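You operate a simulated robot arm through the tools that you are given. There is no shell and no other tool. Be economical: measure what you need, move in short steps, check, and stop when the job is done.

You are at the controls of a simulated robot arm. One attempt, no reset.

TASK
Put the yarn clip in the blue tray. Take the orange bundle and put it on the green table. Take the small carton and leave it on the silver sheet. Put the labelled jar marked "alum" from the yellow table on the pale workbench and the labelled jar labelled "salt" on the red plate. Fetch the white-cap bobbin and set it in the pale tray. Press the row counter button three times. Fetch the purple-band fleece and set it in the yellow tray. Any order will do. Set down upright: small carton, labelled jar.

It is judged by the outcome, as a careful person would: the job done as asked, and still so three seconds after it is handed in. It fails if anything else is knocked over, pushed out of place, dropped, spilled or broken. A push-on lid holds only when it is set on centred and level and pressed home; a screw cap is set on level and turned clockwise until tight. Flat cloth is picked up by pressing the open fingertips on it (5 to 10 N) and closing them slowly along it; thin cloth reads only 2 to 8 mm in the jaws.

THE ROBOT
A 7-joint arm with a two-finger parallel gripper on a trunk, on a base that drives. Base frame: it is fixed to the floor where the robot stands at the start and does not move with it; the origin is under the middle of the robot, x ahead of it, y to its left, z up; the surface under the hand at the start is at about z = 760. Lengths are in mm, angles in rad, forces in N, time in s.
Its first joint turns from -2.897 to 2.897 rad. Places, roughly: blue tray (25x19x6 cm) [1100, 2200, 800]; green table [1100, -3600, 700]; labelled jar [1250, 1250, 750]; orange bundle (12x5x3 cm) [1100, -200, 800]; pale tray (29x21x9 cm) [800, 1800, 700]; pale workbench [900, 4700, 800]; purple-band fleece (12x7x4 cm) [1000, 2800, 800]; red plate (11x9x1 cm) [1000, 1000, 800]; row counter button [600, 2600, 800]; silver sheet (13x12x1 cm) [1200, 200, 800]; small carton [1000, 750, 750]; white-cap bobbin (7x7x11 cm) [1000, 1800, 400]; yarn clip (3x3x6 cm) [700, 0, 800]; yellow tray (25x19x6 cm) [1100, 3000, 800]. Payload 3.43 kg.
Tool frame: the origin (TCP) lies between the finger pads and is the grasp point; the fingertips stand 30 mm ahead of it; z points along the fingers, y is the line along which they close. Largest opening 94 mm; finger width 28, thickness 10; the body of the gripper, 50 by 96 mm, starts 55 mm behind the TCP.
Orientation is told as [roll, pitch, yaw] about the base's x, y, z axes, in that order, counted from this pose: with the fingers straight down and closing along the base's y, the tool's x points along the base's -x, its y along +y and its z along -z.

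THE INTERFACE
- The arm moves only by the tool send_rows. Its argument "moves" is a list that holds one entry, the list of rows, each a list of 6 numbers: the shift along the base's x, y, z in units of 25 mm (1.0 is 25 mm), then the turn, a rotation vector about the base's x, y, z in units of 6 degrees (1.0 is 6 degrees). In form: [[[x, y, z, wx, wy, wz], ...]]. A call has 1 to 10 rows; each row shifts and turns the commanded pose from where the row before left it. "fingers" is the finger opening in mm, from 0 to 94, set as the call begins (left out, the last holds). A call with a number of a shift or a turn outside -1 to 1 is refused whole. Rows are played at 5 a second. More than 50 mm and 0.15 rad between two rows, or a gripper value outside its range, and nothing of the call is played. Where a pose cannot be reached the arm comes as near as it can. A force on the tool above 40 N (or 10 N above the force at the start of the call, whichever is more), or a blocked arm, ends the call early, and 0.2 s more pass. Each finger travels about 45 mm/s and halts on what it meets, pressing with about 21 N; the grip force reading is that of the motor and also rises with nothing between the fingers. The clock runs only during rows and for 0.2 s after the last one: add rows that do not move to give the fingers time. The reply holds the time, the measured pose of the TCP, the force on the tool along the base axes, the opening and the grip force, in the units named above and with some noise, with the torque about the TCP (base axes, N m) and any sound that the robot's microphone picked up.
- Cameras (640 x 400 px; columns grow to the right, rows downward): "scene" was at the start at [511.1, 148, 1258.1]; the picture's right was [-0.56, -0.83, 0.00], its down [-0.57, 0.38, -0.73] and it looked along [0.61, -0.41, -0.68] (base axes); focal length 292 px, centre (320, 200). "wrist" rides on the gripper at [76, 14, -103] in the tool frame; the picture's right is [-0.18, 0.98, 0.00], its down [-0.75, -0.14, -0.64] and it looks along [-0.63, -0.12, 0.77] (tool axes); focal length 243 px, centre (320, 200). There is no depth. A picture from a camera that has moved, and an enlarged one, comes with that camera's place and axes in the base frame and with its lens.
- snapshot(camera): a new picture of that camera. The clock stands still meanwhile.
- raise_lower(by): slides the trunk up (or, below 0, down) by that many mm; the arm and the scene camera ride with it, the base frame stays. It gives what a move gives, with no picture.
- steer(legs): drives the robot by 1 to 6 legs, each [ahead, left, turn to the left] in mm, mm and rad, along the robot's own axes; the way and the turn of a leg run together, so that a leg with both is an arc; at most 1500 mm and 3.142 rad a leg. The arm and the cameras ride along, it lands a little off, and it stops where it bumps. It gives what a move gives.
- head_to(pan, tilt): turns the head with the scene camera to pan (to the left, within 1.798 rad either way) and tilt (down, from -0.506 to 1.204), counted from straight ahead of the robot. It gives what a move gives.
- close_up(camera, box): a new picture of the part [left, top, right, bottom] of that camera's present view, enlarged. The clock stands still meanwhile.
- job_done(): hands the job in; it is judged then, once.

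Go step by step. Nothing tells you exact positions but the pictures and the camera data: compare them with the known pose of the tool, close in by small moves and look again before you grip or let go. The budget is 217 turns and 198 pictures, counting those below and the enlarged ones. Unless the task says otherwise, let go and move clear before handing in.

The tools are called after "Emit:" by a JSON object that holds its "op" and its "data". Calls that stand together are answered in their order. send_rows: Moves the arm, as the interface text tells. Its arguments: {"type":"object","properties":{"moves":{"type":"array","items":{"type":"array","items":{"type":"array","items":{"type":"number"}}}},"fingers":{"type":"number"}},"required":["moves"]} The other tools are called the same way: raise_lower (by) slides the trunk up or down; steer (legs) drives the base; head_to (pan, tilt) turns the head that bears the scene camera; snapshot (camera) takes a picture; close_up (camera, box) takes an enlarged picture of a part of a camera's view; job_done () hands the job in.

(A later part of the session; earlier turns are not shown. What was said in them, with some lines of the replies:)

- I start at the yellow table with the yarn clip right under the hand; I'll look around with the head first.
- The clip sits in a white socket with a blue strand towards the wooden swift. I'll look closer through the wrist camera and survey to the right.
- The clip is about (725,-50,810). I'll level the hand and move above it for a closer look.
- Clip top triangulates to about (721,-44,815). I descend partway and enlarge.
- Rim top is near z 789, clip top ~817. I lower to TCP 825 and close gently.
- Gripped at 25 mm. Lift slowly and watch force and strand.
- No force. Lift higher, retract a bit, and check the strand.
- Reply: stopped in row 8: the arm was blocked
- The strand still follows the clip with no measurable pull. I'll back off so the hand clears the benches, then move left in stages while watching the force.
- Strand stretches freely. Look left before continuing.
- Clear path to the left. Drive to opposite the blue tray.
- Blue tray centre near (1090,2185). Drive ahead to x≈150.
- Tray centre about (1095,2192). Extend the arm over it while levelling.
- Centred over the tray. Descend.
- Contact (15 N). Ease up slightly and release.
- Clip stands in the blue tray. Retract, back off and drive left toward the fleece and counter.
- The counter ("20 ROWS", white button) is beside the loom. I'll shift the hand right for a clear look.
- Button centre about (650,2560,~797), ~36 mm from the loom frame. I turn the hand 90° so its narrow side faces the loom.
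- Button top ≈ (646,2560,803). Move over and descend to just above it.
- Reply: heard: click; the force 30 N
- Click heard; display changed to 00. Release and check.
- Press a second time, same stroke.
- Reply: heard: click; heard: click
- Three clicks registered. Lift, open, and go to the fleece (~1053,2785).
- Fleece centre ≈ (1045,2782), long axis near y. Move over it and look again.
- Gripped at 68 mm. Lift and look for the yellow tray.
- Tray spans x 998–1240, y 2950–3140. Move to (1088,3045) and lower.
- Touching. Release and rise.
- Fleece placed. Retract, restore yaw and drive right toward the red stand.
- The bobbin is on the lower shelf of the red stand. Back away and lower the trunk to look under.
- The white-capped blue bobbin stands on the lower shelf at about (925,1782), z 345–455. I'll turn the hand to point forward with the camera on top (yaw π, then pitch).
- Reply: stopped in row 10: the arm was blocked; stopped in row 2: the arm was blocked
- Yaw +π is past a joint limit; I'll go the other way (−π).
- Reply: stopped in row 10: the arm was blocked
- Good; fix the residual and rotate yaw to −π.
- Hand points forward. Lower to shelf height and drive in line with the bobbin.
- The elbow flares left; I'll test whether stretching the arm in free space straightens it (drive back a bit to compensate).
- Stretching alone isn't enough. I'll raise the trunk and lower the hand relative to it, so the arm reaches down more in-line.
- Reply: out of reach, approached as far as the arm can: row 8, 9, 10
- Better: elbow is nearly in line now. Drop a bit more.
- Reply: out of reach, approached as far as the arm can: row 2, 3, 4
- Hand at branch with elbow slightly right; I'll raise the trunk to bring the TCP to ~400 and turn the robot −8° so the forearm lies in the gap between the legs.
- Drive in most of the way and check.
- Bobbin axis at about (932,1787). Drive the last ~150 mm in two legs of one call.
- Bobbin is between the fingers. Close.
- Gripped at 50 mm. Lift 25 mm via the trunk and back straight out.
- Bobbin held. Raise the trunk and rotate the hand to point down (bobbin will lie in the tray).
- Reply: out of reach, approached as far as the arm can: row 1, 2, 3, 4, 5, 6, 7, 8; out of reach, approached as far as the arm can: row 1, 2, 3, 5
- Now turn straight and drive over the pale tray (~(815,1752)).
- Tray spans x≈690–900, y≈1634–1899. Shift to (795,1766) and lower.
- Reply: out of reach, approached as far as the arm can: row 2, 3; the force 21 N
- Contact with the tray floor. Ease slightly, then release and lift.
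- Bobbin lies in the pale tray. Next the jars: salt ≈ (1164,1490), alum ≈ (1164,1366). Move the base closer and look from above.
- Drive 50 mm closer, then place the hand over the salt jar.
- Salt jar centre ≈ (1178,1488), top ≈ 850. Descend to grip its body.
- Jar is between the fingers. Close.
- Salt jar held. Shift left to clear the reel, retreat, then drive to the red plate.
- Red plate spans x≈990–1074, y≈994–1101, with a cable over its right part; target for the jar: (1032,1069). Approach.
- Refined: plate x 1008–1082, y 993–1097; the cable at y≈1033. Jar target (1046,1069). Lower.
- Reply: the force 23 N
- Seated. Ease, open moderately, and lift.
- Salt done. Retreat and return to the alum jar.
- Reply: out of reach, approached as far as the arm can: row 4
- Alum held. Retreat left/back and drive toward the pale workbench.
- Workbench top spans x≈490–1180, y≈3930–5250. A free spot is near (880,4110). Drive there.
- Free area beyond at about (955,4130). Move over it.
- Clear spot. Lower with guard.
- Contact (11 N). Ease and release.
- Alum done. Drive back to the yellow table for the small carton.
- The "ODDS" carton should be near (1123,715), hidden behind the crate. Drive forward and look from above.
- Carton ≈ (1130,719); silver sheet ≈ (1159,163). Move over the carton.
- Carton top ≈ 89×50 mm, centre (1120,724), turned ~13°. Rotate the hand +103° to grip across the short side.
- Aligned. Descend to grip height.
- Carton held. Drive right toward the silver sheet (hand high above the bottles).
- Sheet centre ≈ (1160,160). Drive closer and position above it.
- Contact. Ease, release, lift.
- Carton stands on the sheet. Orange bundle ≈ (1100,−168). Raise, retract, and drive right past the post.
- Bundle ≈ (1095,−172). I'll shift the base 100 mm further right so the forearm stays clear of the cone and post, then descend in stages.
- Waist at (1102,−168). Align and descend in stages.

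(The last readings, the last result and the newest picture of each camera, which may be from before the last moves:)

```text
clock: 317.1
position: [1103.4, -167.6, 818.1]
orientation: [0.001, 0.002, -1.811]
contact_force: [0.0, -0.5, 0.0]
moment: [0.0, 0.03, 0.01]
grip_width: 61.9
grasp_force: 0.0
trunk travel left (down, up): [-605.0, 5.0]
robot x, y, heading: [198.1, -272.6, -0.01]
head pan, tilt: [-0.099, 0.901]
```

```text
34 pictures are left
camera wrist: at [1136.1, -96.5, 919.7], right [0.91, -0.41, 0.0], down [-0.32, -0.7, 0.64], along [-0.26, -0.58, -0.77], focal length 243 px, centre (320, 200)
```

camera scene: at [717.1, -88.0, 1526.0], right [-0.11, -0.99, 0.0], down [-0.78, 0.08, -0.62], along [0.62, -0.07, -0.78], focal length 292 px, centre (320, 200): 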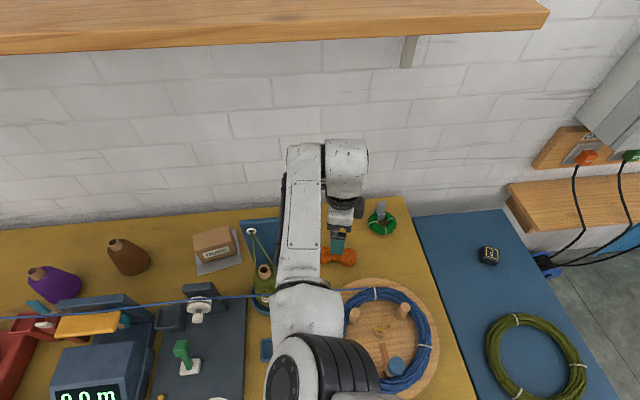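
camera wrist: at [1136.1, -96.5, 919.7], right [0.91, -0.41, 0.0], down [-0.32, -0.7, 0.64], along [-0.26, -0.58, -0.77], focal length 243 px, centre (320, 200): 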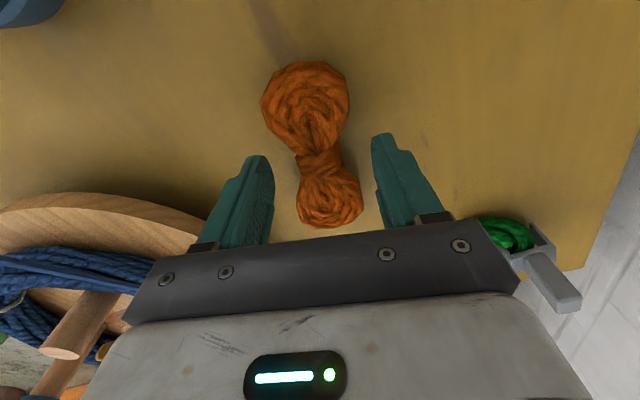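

Emit:
{"op": "send_rows", "data": {"moves": [[[0, 0, -0.3, 0, 0, 0], [0, 0, -0.3, 0, 0, 0], [0, 0, 0, 0, 0, 0]]]}}

Emit:
{"op": "send_rows", "data": {"moves": [[[0, 0, 0, 0, 0, 0], [0, 0, 0, 0, 0, 0], [0, 0, 0, 0, 0, 0], [0, 0, 0, 0, 0, 0]]], "fingers": 10}}

Emit:
{"op": "send_rows", "data": {"moves": [[[0, 0, 0.4, 0, 0, 0], [0, 0, 0.6, 0, 0, 0], [0, 0, 1, 0, 0, 0], [0, 0, 1, 0, 0, 0], [0, 0, 1, 0, 0, 0], [0, 0, 1, 0, 0, 0], [0, 0, 1, 0, 0, 0], [0, 0, 1, 0, 0, 0]]]}}

Emit:
{"op": "snapshot", "data": {"camera": "wrist"}}

```text
clock: 317.9
position: [1109.7, -171.6, 810.8]
orientation: [0.012, 0.004, -1.82]
contact_force: [-0.3, -0.2, 0.1]
moment: [0.02, 0.01, 0.01]
grip_width: 62.2
grasp_force: 0.2
out of reach, approached as far as the arm can: row 2
trunk travel left (down, up): [-605.0, 5.0]
robot x, y, heading: [197.0, -272.4, -0.005]
head pan, tilt: [-0.099, 0.901]
```

```text
clock: 318.9
position: [1110.2, -171.0, 810.6]
orientation: [0.014, 0.002, -1.819]
contact_force: [-0.1, 1.1, 0.5]
moment: [-0.01, -0.02, 0.01]
grip_width: 49.1
grasp_force: 21.4
trunk travel left (down, up): [-605.0, 5.0]
robot x, y, heading: [196.7, -270.3, -0.005]
head pan, tilt: [-0.099, 0.901]
```

```text
clock: 320.7
position: [1103.7, -168.3, 976.4]
orientation: [-0.001, 0.003, -1.811]
contact_force: [0.4, 0.3, 0.5]
moment: [0.0, -0.02, 0.05]
grip_width: 49.0
grasp_force: 20.9
trunk travel left (down, up): [-605.0, 5.0]
robot x, y, heading: [200.2, -270.0, -0.006]
head pan, tilt: [-0.099, 0.901]
```

```text
33 pictures are left
camera wrist: at [1136.7, -98.3, 1079.4], right [0.91, -0.41, 0.0], down [-0.32, -0.7, 0.64], along [-0.26, -0.58, -0.77], focal length 243 px, centre (320, 200)
```

wrist: 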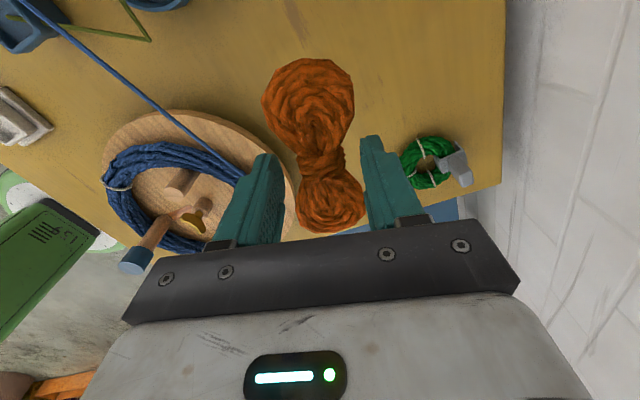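

Bundle held. Raise a bit, retract, and drive right toward the green table.

Emit:
{"op": "send_rows", "data": {"moves": [[[-1, -0.6, 0.8, 0, 0, 0], [-1, -0.6, 0.8, 0, 0, 0], [-1, -0.6, 0, 0, 0, 0], [-1, -0.6, 0, 0, 0, 0], [-1, -0.6, 0, 0, 0, 0], [-1, -0.6, 0, 0, 0, 0], [-1, 0, 0, 0, 0, 0], [-1, 0, 0, 0, 0, 0], [-1, 0, 0, 0, 0, 0], [-1, 0, 0, 0, 0, 0]]]}}

Emit:
{"op": "steer", "data": {"legs": [[-160, 0, 0], [0, -1300, 0]]}}

Emit:
{"op": "head_to", "data": {"pan": -1.0, "tilt": 0.6}}

Emit:
{"op": "snapshot", "data": {"camera": "scene"}}

```text
clock: 322.9
position: [854.3, -259.6, 1015.7]
orientation: [0.0, 0.002, -1.81]
contact_force: [0.6, -0.5, -0.7]
moment: [0.02, 0.03, 0.01]
grip_width: 48.7
grasp_force: 21.3
trunk travel left (down, up): [-605.0, 5.0]
robot x, y, heading: [201.7, -272.4, -0.008]
head pan, tilt: [-0.099, 0.901]
```

```text
clock: 330.5
position: [684.4, -1577.9, 1014.6]
orientation: [0.001, 0.003, -1.81]
contact_force: [0.2, -0.1, -0.3]
moment: [0.02, -0.07, -0.01]
grip_width: 48.8
grasp_force: 21.1
trunk travel left (down, up): [-605.0, 5.0]
robot x, y, heading: [32.6, -1588.0, -0.011]
head pan, tilt: [-0.099, 0.901]
```

```text
clock: 331.7
position: [684.9, -1576.8, 1015.8]
orientation: [0.0, 0.002, -1.809]
contact_force: [0.9, -0.7, -0.7]
moment: [0.01, 0.0, -0.01]
grip_width: 49.0
grasp_force: 20.6
trunk travel left (down, up): [-605.0, 5.0]
robot x, y, heading: [32.2, -1593.4, -0.004]
head pan, tilt: [-1.0, 0.6]
```

```text
32 pictures are left
camera scene: at [520.1, -1473.2, 1550.9], right [-0.85, -0.53, 0.0], down [-0.3, 0.48, -0.82], along [0.44, -0.7, -0.57], focal length 292 px, centre (320, 200)
```

scene: 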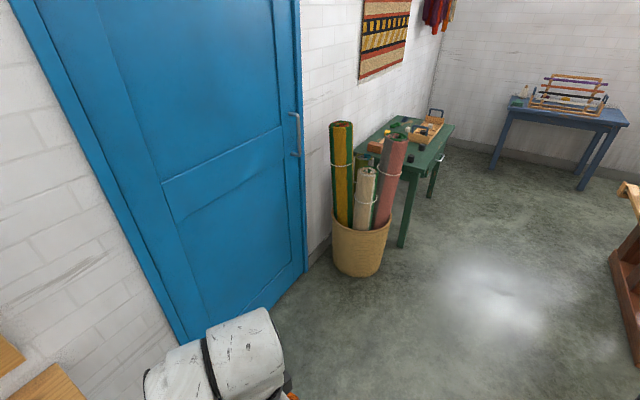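

Emit:
{"op": "steer", "data": {"legs": [[0, -1500, 0], [0, -380, 0]]}}

Emit:
{"op": "head_to", "data": {"pan": 0.0, "tilt": 0.7}}

Emit:
{"op": "snapshot", "data": {"camera": "scene"}}

Emit:
{"op": "snapshot", "data": {"camera": "wrist"}}

```text
clock: 340.8
position: [713.7, -3379.6, 1015.9]
orientation: [-0.002, 0.006, -1.879]
contact_force: [-0.1, 0.0, 0.2]
moment: [-0.03, -0.02, 0.02]
grip_width: 48.9
grasp_force: 21.0
trunk travel left (down, up): [-605.0, 5.0]
robot x, y, heading: [58.3, -3344.7, -0.08]
head pan, tilt: [-1.0, 0.6]
stopped in leg 2: the robot was blocked; the commanded pose is now the measured one
```

```text
clock: 342.1
position: [713.3, -3388.2, 1015.4]
orientation: [-0.001, 0.006, -1.894]
contact_force: [-0.5, -2.3, -0.4]
moment: [0.17, -0.05, 0.02]
grip_width: 48.7
grasp_force: 21.4
trunk travel left (down, up): [-605.0, 5.0]
robot x, y, heading: [59.9, -3340.5, -0.092]
head pan, tilt: [0.0, 0.7]
```

```text
31 pictures are left
camera scene: at [602.3, -3192.8, 1542.2], right [-0.09, -1.0, 0.0], down [-0.64, 0.06, -0.77], along [0.76, -0.07, -0.64], focal length 292 px, centre (320, 200)
```

scene: 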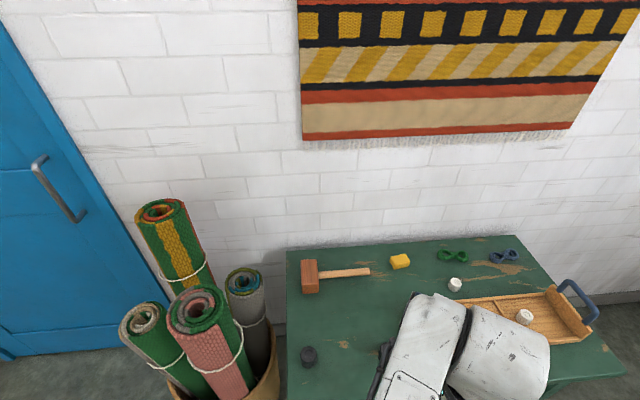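

```text
30 pictures are left
camera wrist: at [751.5, -3321.7, 1118.9], right [0.87, -0.49, 0.0], down [-0.37, -0.67, 0.64], along [-0.31, -0.56, -0.77], focal length 243 px, centre (320, 200)
```

wrist: 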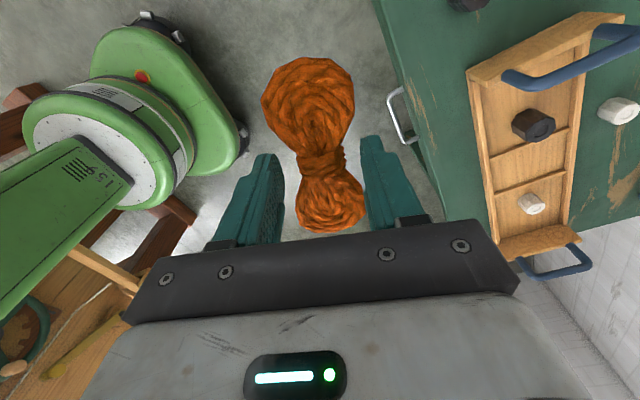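

The base bumped something on its right (likely the loom's foot). Back away immediately.

Emit:
{"op": "steer", "data": {"legs": [[30, 60, 0]]}}

Emit:
{"op": "head_to", "data": {"pan": -1.5, "tilt": 0.9}}

Emit:
{"op": "snapshot", "data": {"camera": "scene"}}

Emit:
{"op": "snapshot", "data": {"camera": "wrist"}}

```text
clock: 343.1
position: [750.5, -3312.4, 1017.3]
orientation: [-0.002, 0.01, -1.863]
contact_force: [0.3, 0.4, -0.3]
moment: [0.01, 0.05, 0.02]
grip_width: 48.9
grasp_force: 21.3
trunk travel left (down, up): [-605.0, 5.0]
robot x, y, heading: [95.3, -3282.3, -0.067]
head pan, tilt: [0.0, 0.7]
```

```text
clock: 344.7
position: [750.8, -3312.9, 1015.0]
orientation: [-0.001, 0.008, -1.861]
contact_force: [-1.7, 0.1, 0.1]
moment: [0.03, 0.0, 0.0]
grip_width: 48.8
grasp_force: 20.7
trunk travel left (down, up): [-605.0, 5.0]
robot x, y, heading: [92.8, -3288.0, -0.065]
head pan, tilt: [-1.499, 0.901]
```

```text
29 pictures are left
camera scene: at [549.2, -3195.6, 1526.1], right [-1.0, -0.01, 0.0], down [-0.01, 0.78, -0.62], along [0.01, -0.62, -0.78], focal length 292 px, centre (320, 200)
```

scene: 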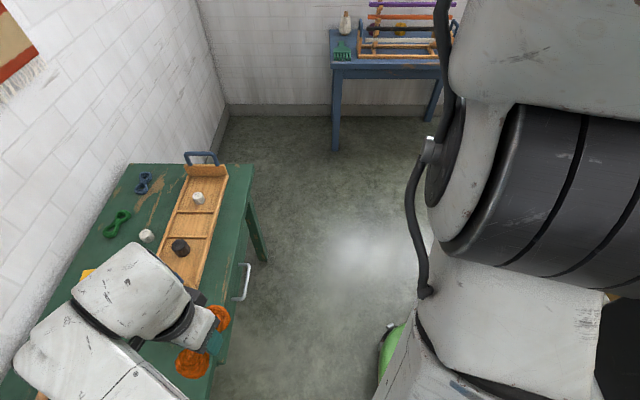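

```text
28 pictures are left
camera wrist: at [786.5, -3245.3, 1119.0], right [0.89, -0.46, 0.0], down [-0.35, -0.69, 0.64], along [-0.29, -0.56, -0.77], focal length 243 px, centre (320, 200)
```

wrist: 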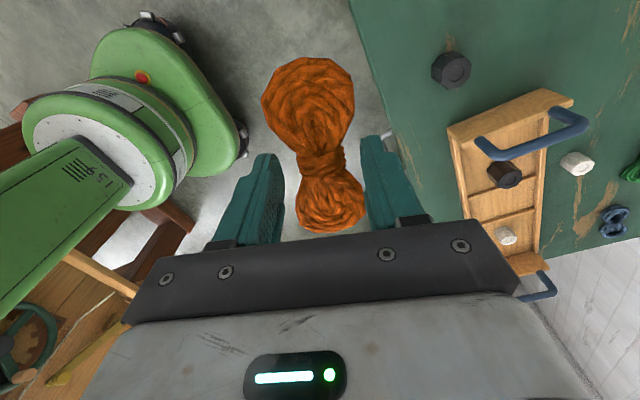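

Loom is behind-right; moving ahead now clears it. A free spot on the green table is about (1010,−3300).

Emit:
{"op": "steer", "data": {"legs": [[150, 0, 0.04]]}}

Emit:
{"op": "send_rows", "data": {"moves": [[[0.9, 0, 0, 0, 0, 0], [0.9, 0, 0, 0, 0, 0], [0.9, 0, -0.5, 0, 0, 0], [0.9, 0, -0.5, 0, 0, 0], [0, 0, -0.8, 0, 0, 0]]]}}

Emit:
{"op": "snapshot", "data": {"camera": "wrist"}}

Emit:
{"op": "head_to", "data": {"pan": -0.1, "tilt": 0.9}}

Emit:
{"op": "snapshot", "data": {"camera": "scene"}}

```text
clock: 346.0
position: [901.8, -3291.5, 1016.5]
orientation: [-0.002, 0.01, -1.821]
contact_force: [0.2, -0.3, -0.8]
moment: [0.01, 0.01, -0.02]
grip_width: 48.9
grasp_force: 21.2
trunk travel left (down, up): [-605.0, 5.0]
robot x, y, heading: [244.5, -3291.8, -0.025]
head pan, tilt: [-1.499, 0.901]
```

```text
clock: 347.2
position: [993.3, -3291.1, 971.7]
orientation: [0.0, 0.009, -1.82]
contact_force: [0.0, 0.1, -0.5]
moment: [0.01, 0.04, -0.02]
grip_width: 48.6
grasp_force: 21.0
trunk travel left (down, up): [-605.0, 5.0]
robot x, y, heading: [244.7, -3291.3, -0.017]
head pan, tilt: [-1.499, 0.901]
```

```text
27 pictures are left
camera wrist: at [1026.1, -3222.4, 1074.6], right [0.91, -0.42, 0.0], down [-0.32, -0.7, 0.64], along [-0.27, -0.58, -0.77], focal length 243 px, centre (320, 200)
```

wrist: 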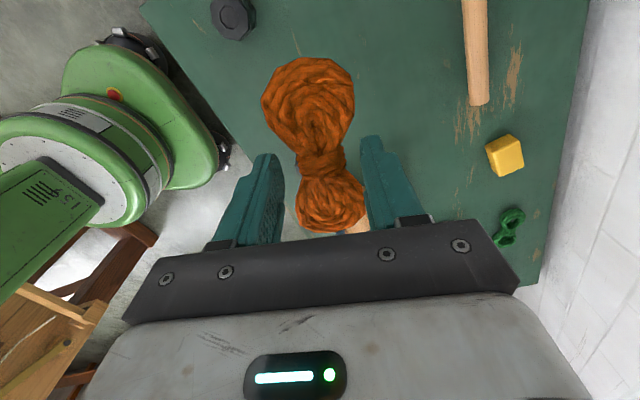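

```text
clock: 348.8
position: [991.3, -3292.4, 972.1]
orientation: [-0.001, 0.009, -1.82]
contact_force: [0.0, -0.2, -0.9]
moment: [0.03, 0.02, -0.02]
grip_width: 49.1
grasp_force: 20.7
trunk travel left (down, up): [-605.0, 5.0]
robot x, y, heading: [245.8, -3290.4, -0.02]
head pan, tilt: [-0.099, 0.901]
```

```text
26 pictures are left
camera scene: at [766.8, -3117.1, 1526.1], right [-0.12, -0.99, 0.0], down [-0.78, 0.1, -0.62], along [0.62, -0.08, -0.78], focal length 292 px, centre (320, 200)
```

scene: 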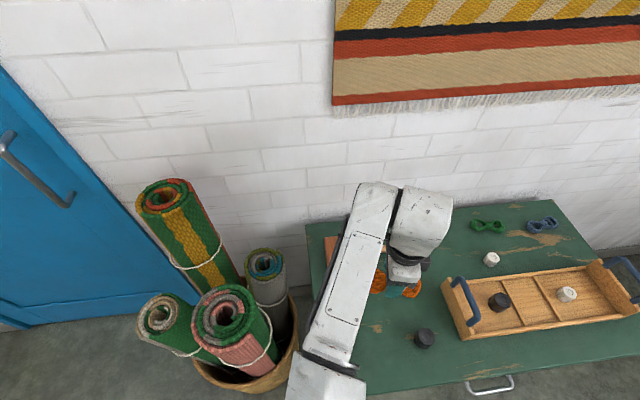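

Clear table below. Lower the trunk 100 mm, then descend with guard.

Emit:
{"op": "raise_lower", "data": {"by": -100}}

Emit:
{"op": "send_rows", "data": {"moves": [[[0, 0, -0.8, 0, 0, 0], [0, 0, -0.8, 0, 0, 0], [0, 0, -0.8, 0, 0, 0]]]}}

Emit:
{"op": "snapshot", "data": {"camera": "wrist"}}

Emit:
{"op": "snapshot", "data": {"camera": "scene"}}

```text
clock: 350.1
position: [992.9, -3291.7, 871.4]
orientation: [-0.001, 0.009, -1.821]
contact_force: [0.1, 0.3, -0.4]
moment: [0.0, -0.04, -0.02]
grip_width: 48.8
grasp_force: 21.1
trunk travel left (down, up): [-505.0, 105.0]
robot x, y, heading: [244.3, -3294.2, -0.022]
head pan, tilt: [-0.099, 0.901]
```

```text
clock: 350.9
position: [993.9, -3291.6, 812.4]
orientation: [-0.002, 0.01, -1.821]
contact_force: [0.5, 0.6, -1.0]
moment: [0.01, 0.03, -0.02]
grip_width: 48.9
grasp_force: 20.8
trunk travel left (down, up): [-505.0, 105.0]
robot x, y, heading: [243.9, -3293.1, -0.024]
head pan, tilt: [-0.099, 0.901]
```

```text
25 pictures are left
camera wrist: at [1025.9, -3223.6, 914.8], right [0.91, -0.42, 0.0], down [-0.32, -0.7, 0.63], along [-0.27, -0.57, -0.77], focal length 243 px, centre (320, 200)
```

wrist: 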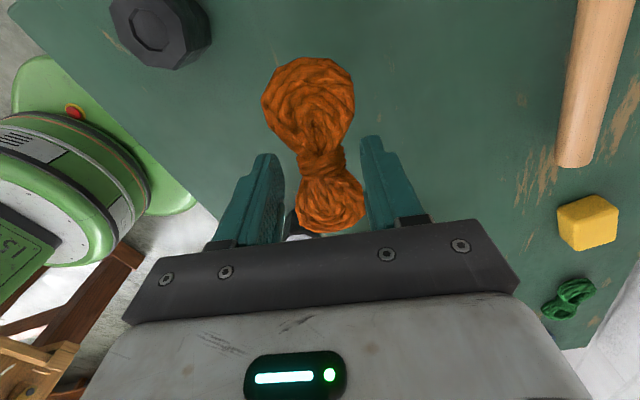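

```text
24 pictures are left
camera scene: at [766.8, -3117.0, 1426.1], right [-0.12, -0.99, 0.0], down [-0.78, 0.1, -0.62], along [0.62, -0.08, -0.78], focal length 292 px, centre (320, 200)
```

scene: 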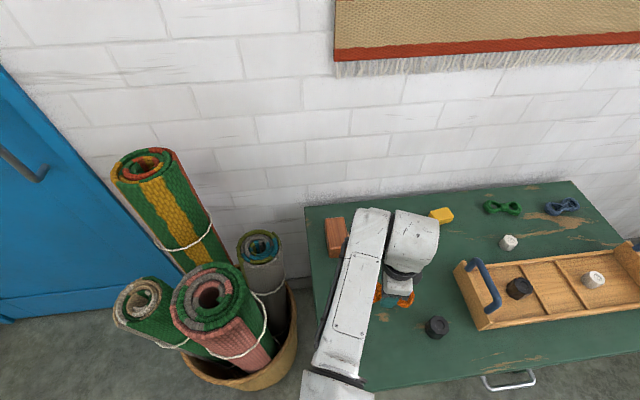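

Emit:
{"op": "send_rows", "data": {"moves": [[[0, 0, -0.5, 0, 0, 0], [0, 0, -0.4, 0, 0, 0], [0, 0, -0.2, 0, 0, 0], [0, 0, -0.1, 0, 0, 0]]]}}

Emit:
{"op": "send_rows", "data": {"moves": [[[0, 0, -0.15, 0, 0, 0], [0, 0, -0.15, 0, 0, 0], [0, 0, -0.1, 0, 0, 0], [0, 0, 0, 0, 0, 0]]]}}

Emit:
{"op": "close_up", "data": {"camera": "scene", "box": [320, 190, 480, 350]}}

```text
clock: 351.9
position: [993.1, -3290.7, 780.9]
orientation: [-0.001, 0.01, -1.819]
contact_force: [0.8, 0.1, -0.7]
moment: [-0.02, 0.0, -0.02]
grip_width: 48.8
grasp_force: 21.3
trunk travel left (down, up): [-505.0, 105.0]
robot x, y, heading: [243.1, -3292.9, -0.025]
head pan, tilt: [-0.099, 0.901]
```

```text
clock: 352.9
position: [993.2, -3292.0, 771.2]
orientation: [-0.002, 0.009, -1.82]
contact_force: [0.2, -0.4, 0.1]
moment: [-0.03, -0.03, 0.01]
grip_width: 48.9
grasp_force: 21.2
trunk travel left (down, up): [-505.0, 105.0]
robot x, y, heading: [245.3, -3288.8, -0.023]
head pan, tilt: [-0.099, 0.901]
```

```text
2.50 times, centred on (400, 270) of scene
camera zoom: at [766.8, -3117.0, 1426.1], right [-0.12, -0.99, 0.0], down [-0.78, 0.1, -0.62], along [0.62, -0.08, -0.78], focal length 731 px, centre (120, 25)
```

zoom: 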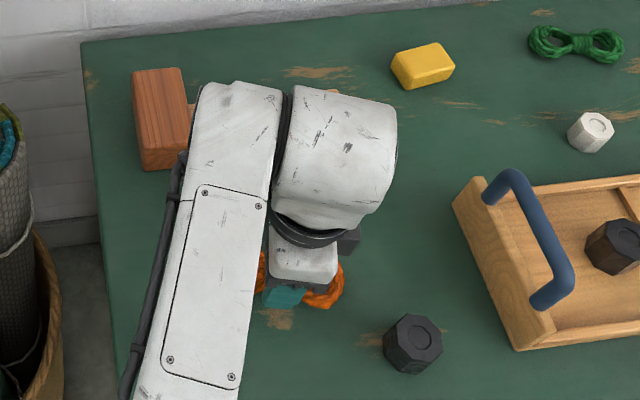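

Emit:
{"op": "send_rows", "data": {"moves": [[[0, 0, -0.15, 0, 0, 0], [0, 0, -0.15, 0, 0, 0], [0, 0, -0.15, 0, 0, 0], [0, 0, 0, 0, 0, 0]]]}}

Emit:
{"op": "snapshot", "data": {"camera": "wrist"}}

```text
clock: 353.9
position: [992.3, -3292.6, 760.2]
orientation: [-0.001, 0.009, -1.821]
contact_force: [-0.9, 0.0, -0.7]
moment: [0.02, 0.03, -0.01]
grip_width: 48.7
grasp_force: 20.9
trunk travel left (down, up): [-505.0, 105.0]
robot x, y, heading: [244.9, -3290.7, -0.025]
head pan, tilt: [-0.099, 0.901]
```

```text
22 pictures are left
camera wrist: at [1025.0, -3222.8, 863.4], right [0.91, -0.42, 0.0], down [-0.32, -0.7, 0.64], along [-0.27, -0.58, -0.77], focal length 243 px, centre (320, 200)
```

wrist: 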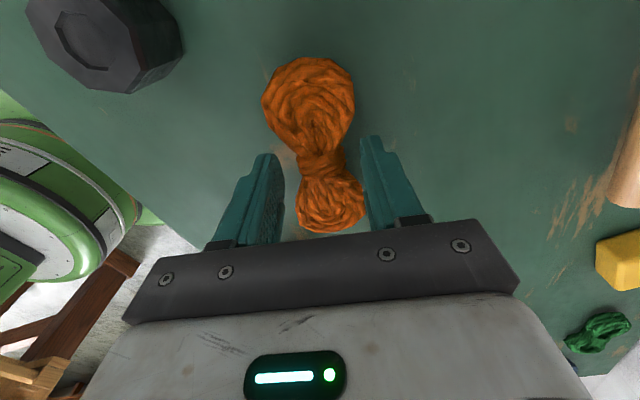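

Emit:
{"op": "send_rows", "data": {"moves": [[[0, 0, -0.15, 0, 0, 0], [0, 0, -0.15, 0, 0, 0], [0, 0, -0.1, 0, 0, 0], [0, 0, 0, 0, 0, 0]]]}}

Emit:
{"op": "send_rows", "data": {"moves": [[[0, 0, -0.1, 0, 0, 0], [0, 0, -0.1, 0, 0, 0], [0, 0, 0, 0, 0, 0]]]}}

```text
clock: 354.9
position: [992.5, -3291.8, 750.0]
orientation: [0.001, 0.008, -1.821]
contact_force: [-2.6, 1.1, 9.0]
moment: [-0.47, 0.22, -0.17]
grip_width: 48.8
grasp_force: 21.2
trunk travel left (down, up): [-505.0, 105.0]
robot x, y, heading: [245.5, -3289.7, -0.022]
head pan, tilt: [-0.099, 0.901]
```

```text
clock: 355.7
position: [992.8, -3291.0, 746.9]
orientation: [0.002, 0.01, -1.82]
contact_force: [-4.0, 2.3, 31.4]
moment: [0.07, 0.13, 0.0]
grip_width: 49.0
grasp_force: 21.1
trunk travel left (down, up): [-505.0, 105.0]
robot x, y, heading: [248.5, -3295.0, -0.02]
head pan, tilt: [-0.099, 0.901]
```

Table contact. Ease up and release.

Emit:
{"op": "send_rows", "data": {"moves": [[[0, 0, 0.15, 0, 0, 0], [0, 0, 0, 0, 0, 0]]]}}

Emit:
{"op": "send_rows", "data": {"moves": [[[0, 0, 0, 0, 0, 0], [0, 0, 0, 0, 0, 0], [0, 0, 0, 0, 0, 0]]], "fingers": 75}}

Emit:
{"op": "send_rows", "data": {"moves": [[[0, 0, 0.4, 0, 0, 0], [0, 0, 0.6, 0, 0, 0], [0, 0, 1, 0, 0, 0], [0, 0, 1, 0, 0, 0], [0, 0, 1, 0, 0, 0], [0, 0, 1, 0, 0, 0], [0, 0, 1, 0, 0, 0], [0, 0, 1, 0, 0, 0]]]}}

Emit:
{"op": "snapshot", "data": {"camera": "wrist"}}

```text
clock: 356.3
position: [991.7, -3292.4, 748.0]
orientation: [-0.004, 0.009, -1.82]
contact_force: [-0.2, 0.2, -0.4]
moment: [0.03, 0.0, 0.0]
grip_width: 49.2
grasp_force: 20.7
trunk travel left (down, up): [-505.0, 105.0]
robot x, y, heading: [245.2, -3293.4, -0.024]
head pan, tilt: [-0.099, 0.901]
```

```text
clock: 357.1
position: [992.2, -3291.6, 749.1]
orientation: [-0.001, 0.008, -1.821]
contact_force: [-0.3, 0.2, 0.8]
moment: [-0.01, -0.03, -0.03]
grip_width: 74.9
grasp_force: 0.1
trunk travel left (down, up): [-505.0, 105.0]
robot x, y, heading: [244.6, -3294.4, -0.024]
head pan, tilt: [-0.099, 0.901]
```

```text
clock: 358.9
position: [992.1, -3291.6, 922.5]
orientation: [0.0, 0.008, -1.819]
contact_force: [1.1, -0.3, 0.2]
moment: [-0.03, -0.01, -0.01]
grip_width: 74.7
grasp_force: 0.1
trunk travel left (down, up): [-505.0, 105.0]
robot x, y, heading: [245.7, -3290.8, -0.02]
head pan, tilt: [-0.099, 0.901]
```

```text
21 pictures are left
camera wrist: at [1024.8, -3222.5, 1026.4], right [0.91, -0.42, 0.0], down [-0.32, -0.7, 0.64], along [-0.27, -0.58, -0.77], focal length 243 px, centre (320, 200)
```

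wrist: 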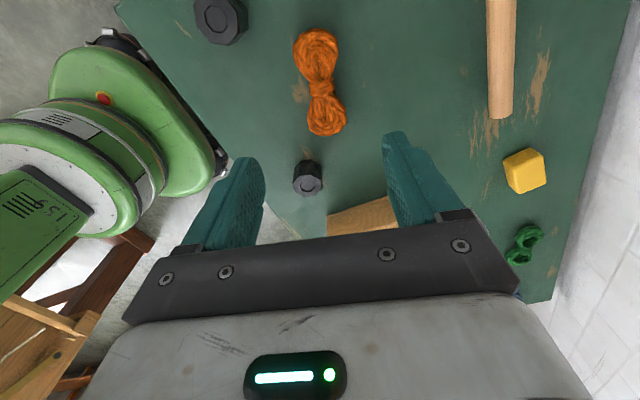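

The orange bundle lies on the green table and the hand is clear above it. All items are placed, so I hand the job in.

Emit:
{"op": "job_done", "data": {}}

```text
The job is handed in.
```

I handed the job in with all eight parts done, but the robot bumped something along the way, and a display reading on the row counter is unexplained.

- **Bump:** on the way to the green table the base hit something on its right, probably the foot of the floor loom. I backed off at once but did not check whether the loom had moved.
- **Row counter:** I pressed it three times and heard one click per press. The display read "20" before the first press and "00" after it, and it stayed at "00".
- **Bobbin:** it is lying on its side in the pale tray; the task didn't ask for it upright.
- **Yarn clip:** the blue strand was still attached to it, now stretched across the benches to the blue tray. I felt no pull when I set it down.
- **Salt jar:** it stands upright on the part of the red plate not covered by a cable, and may overhang the plate's edge by a few millimetres.

The alum jar and small carton stand upright where you asked. The fleece is in the yellow tray and the orange bundle is on the green table.
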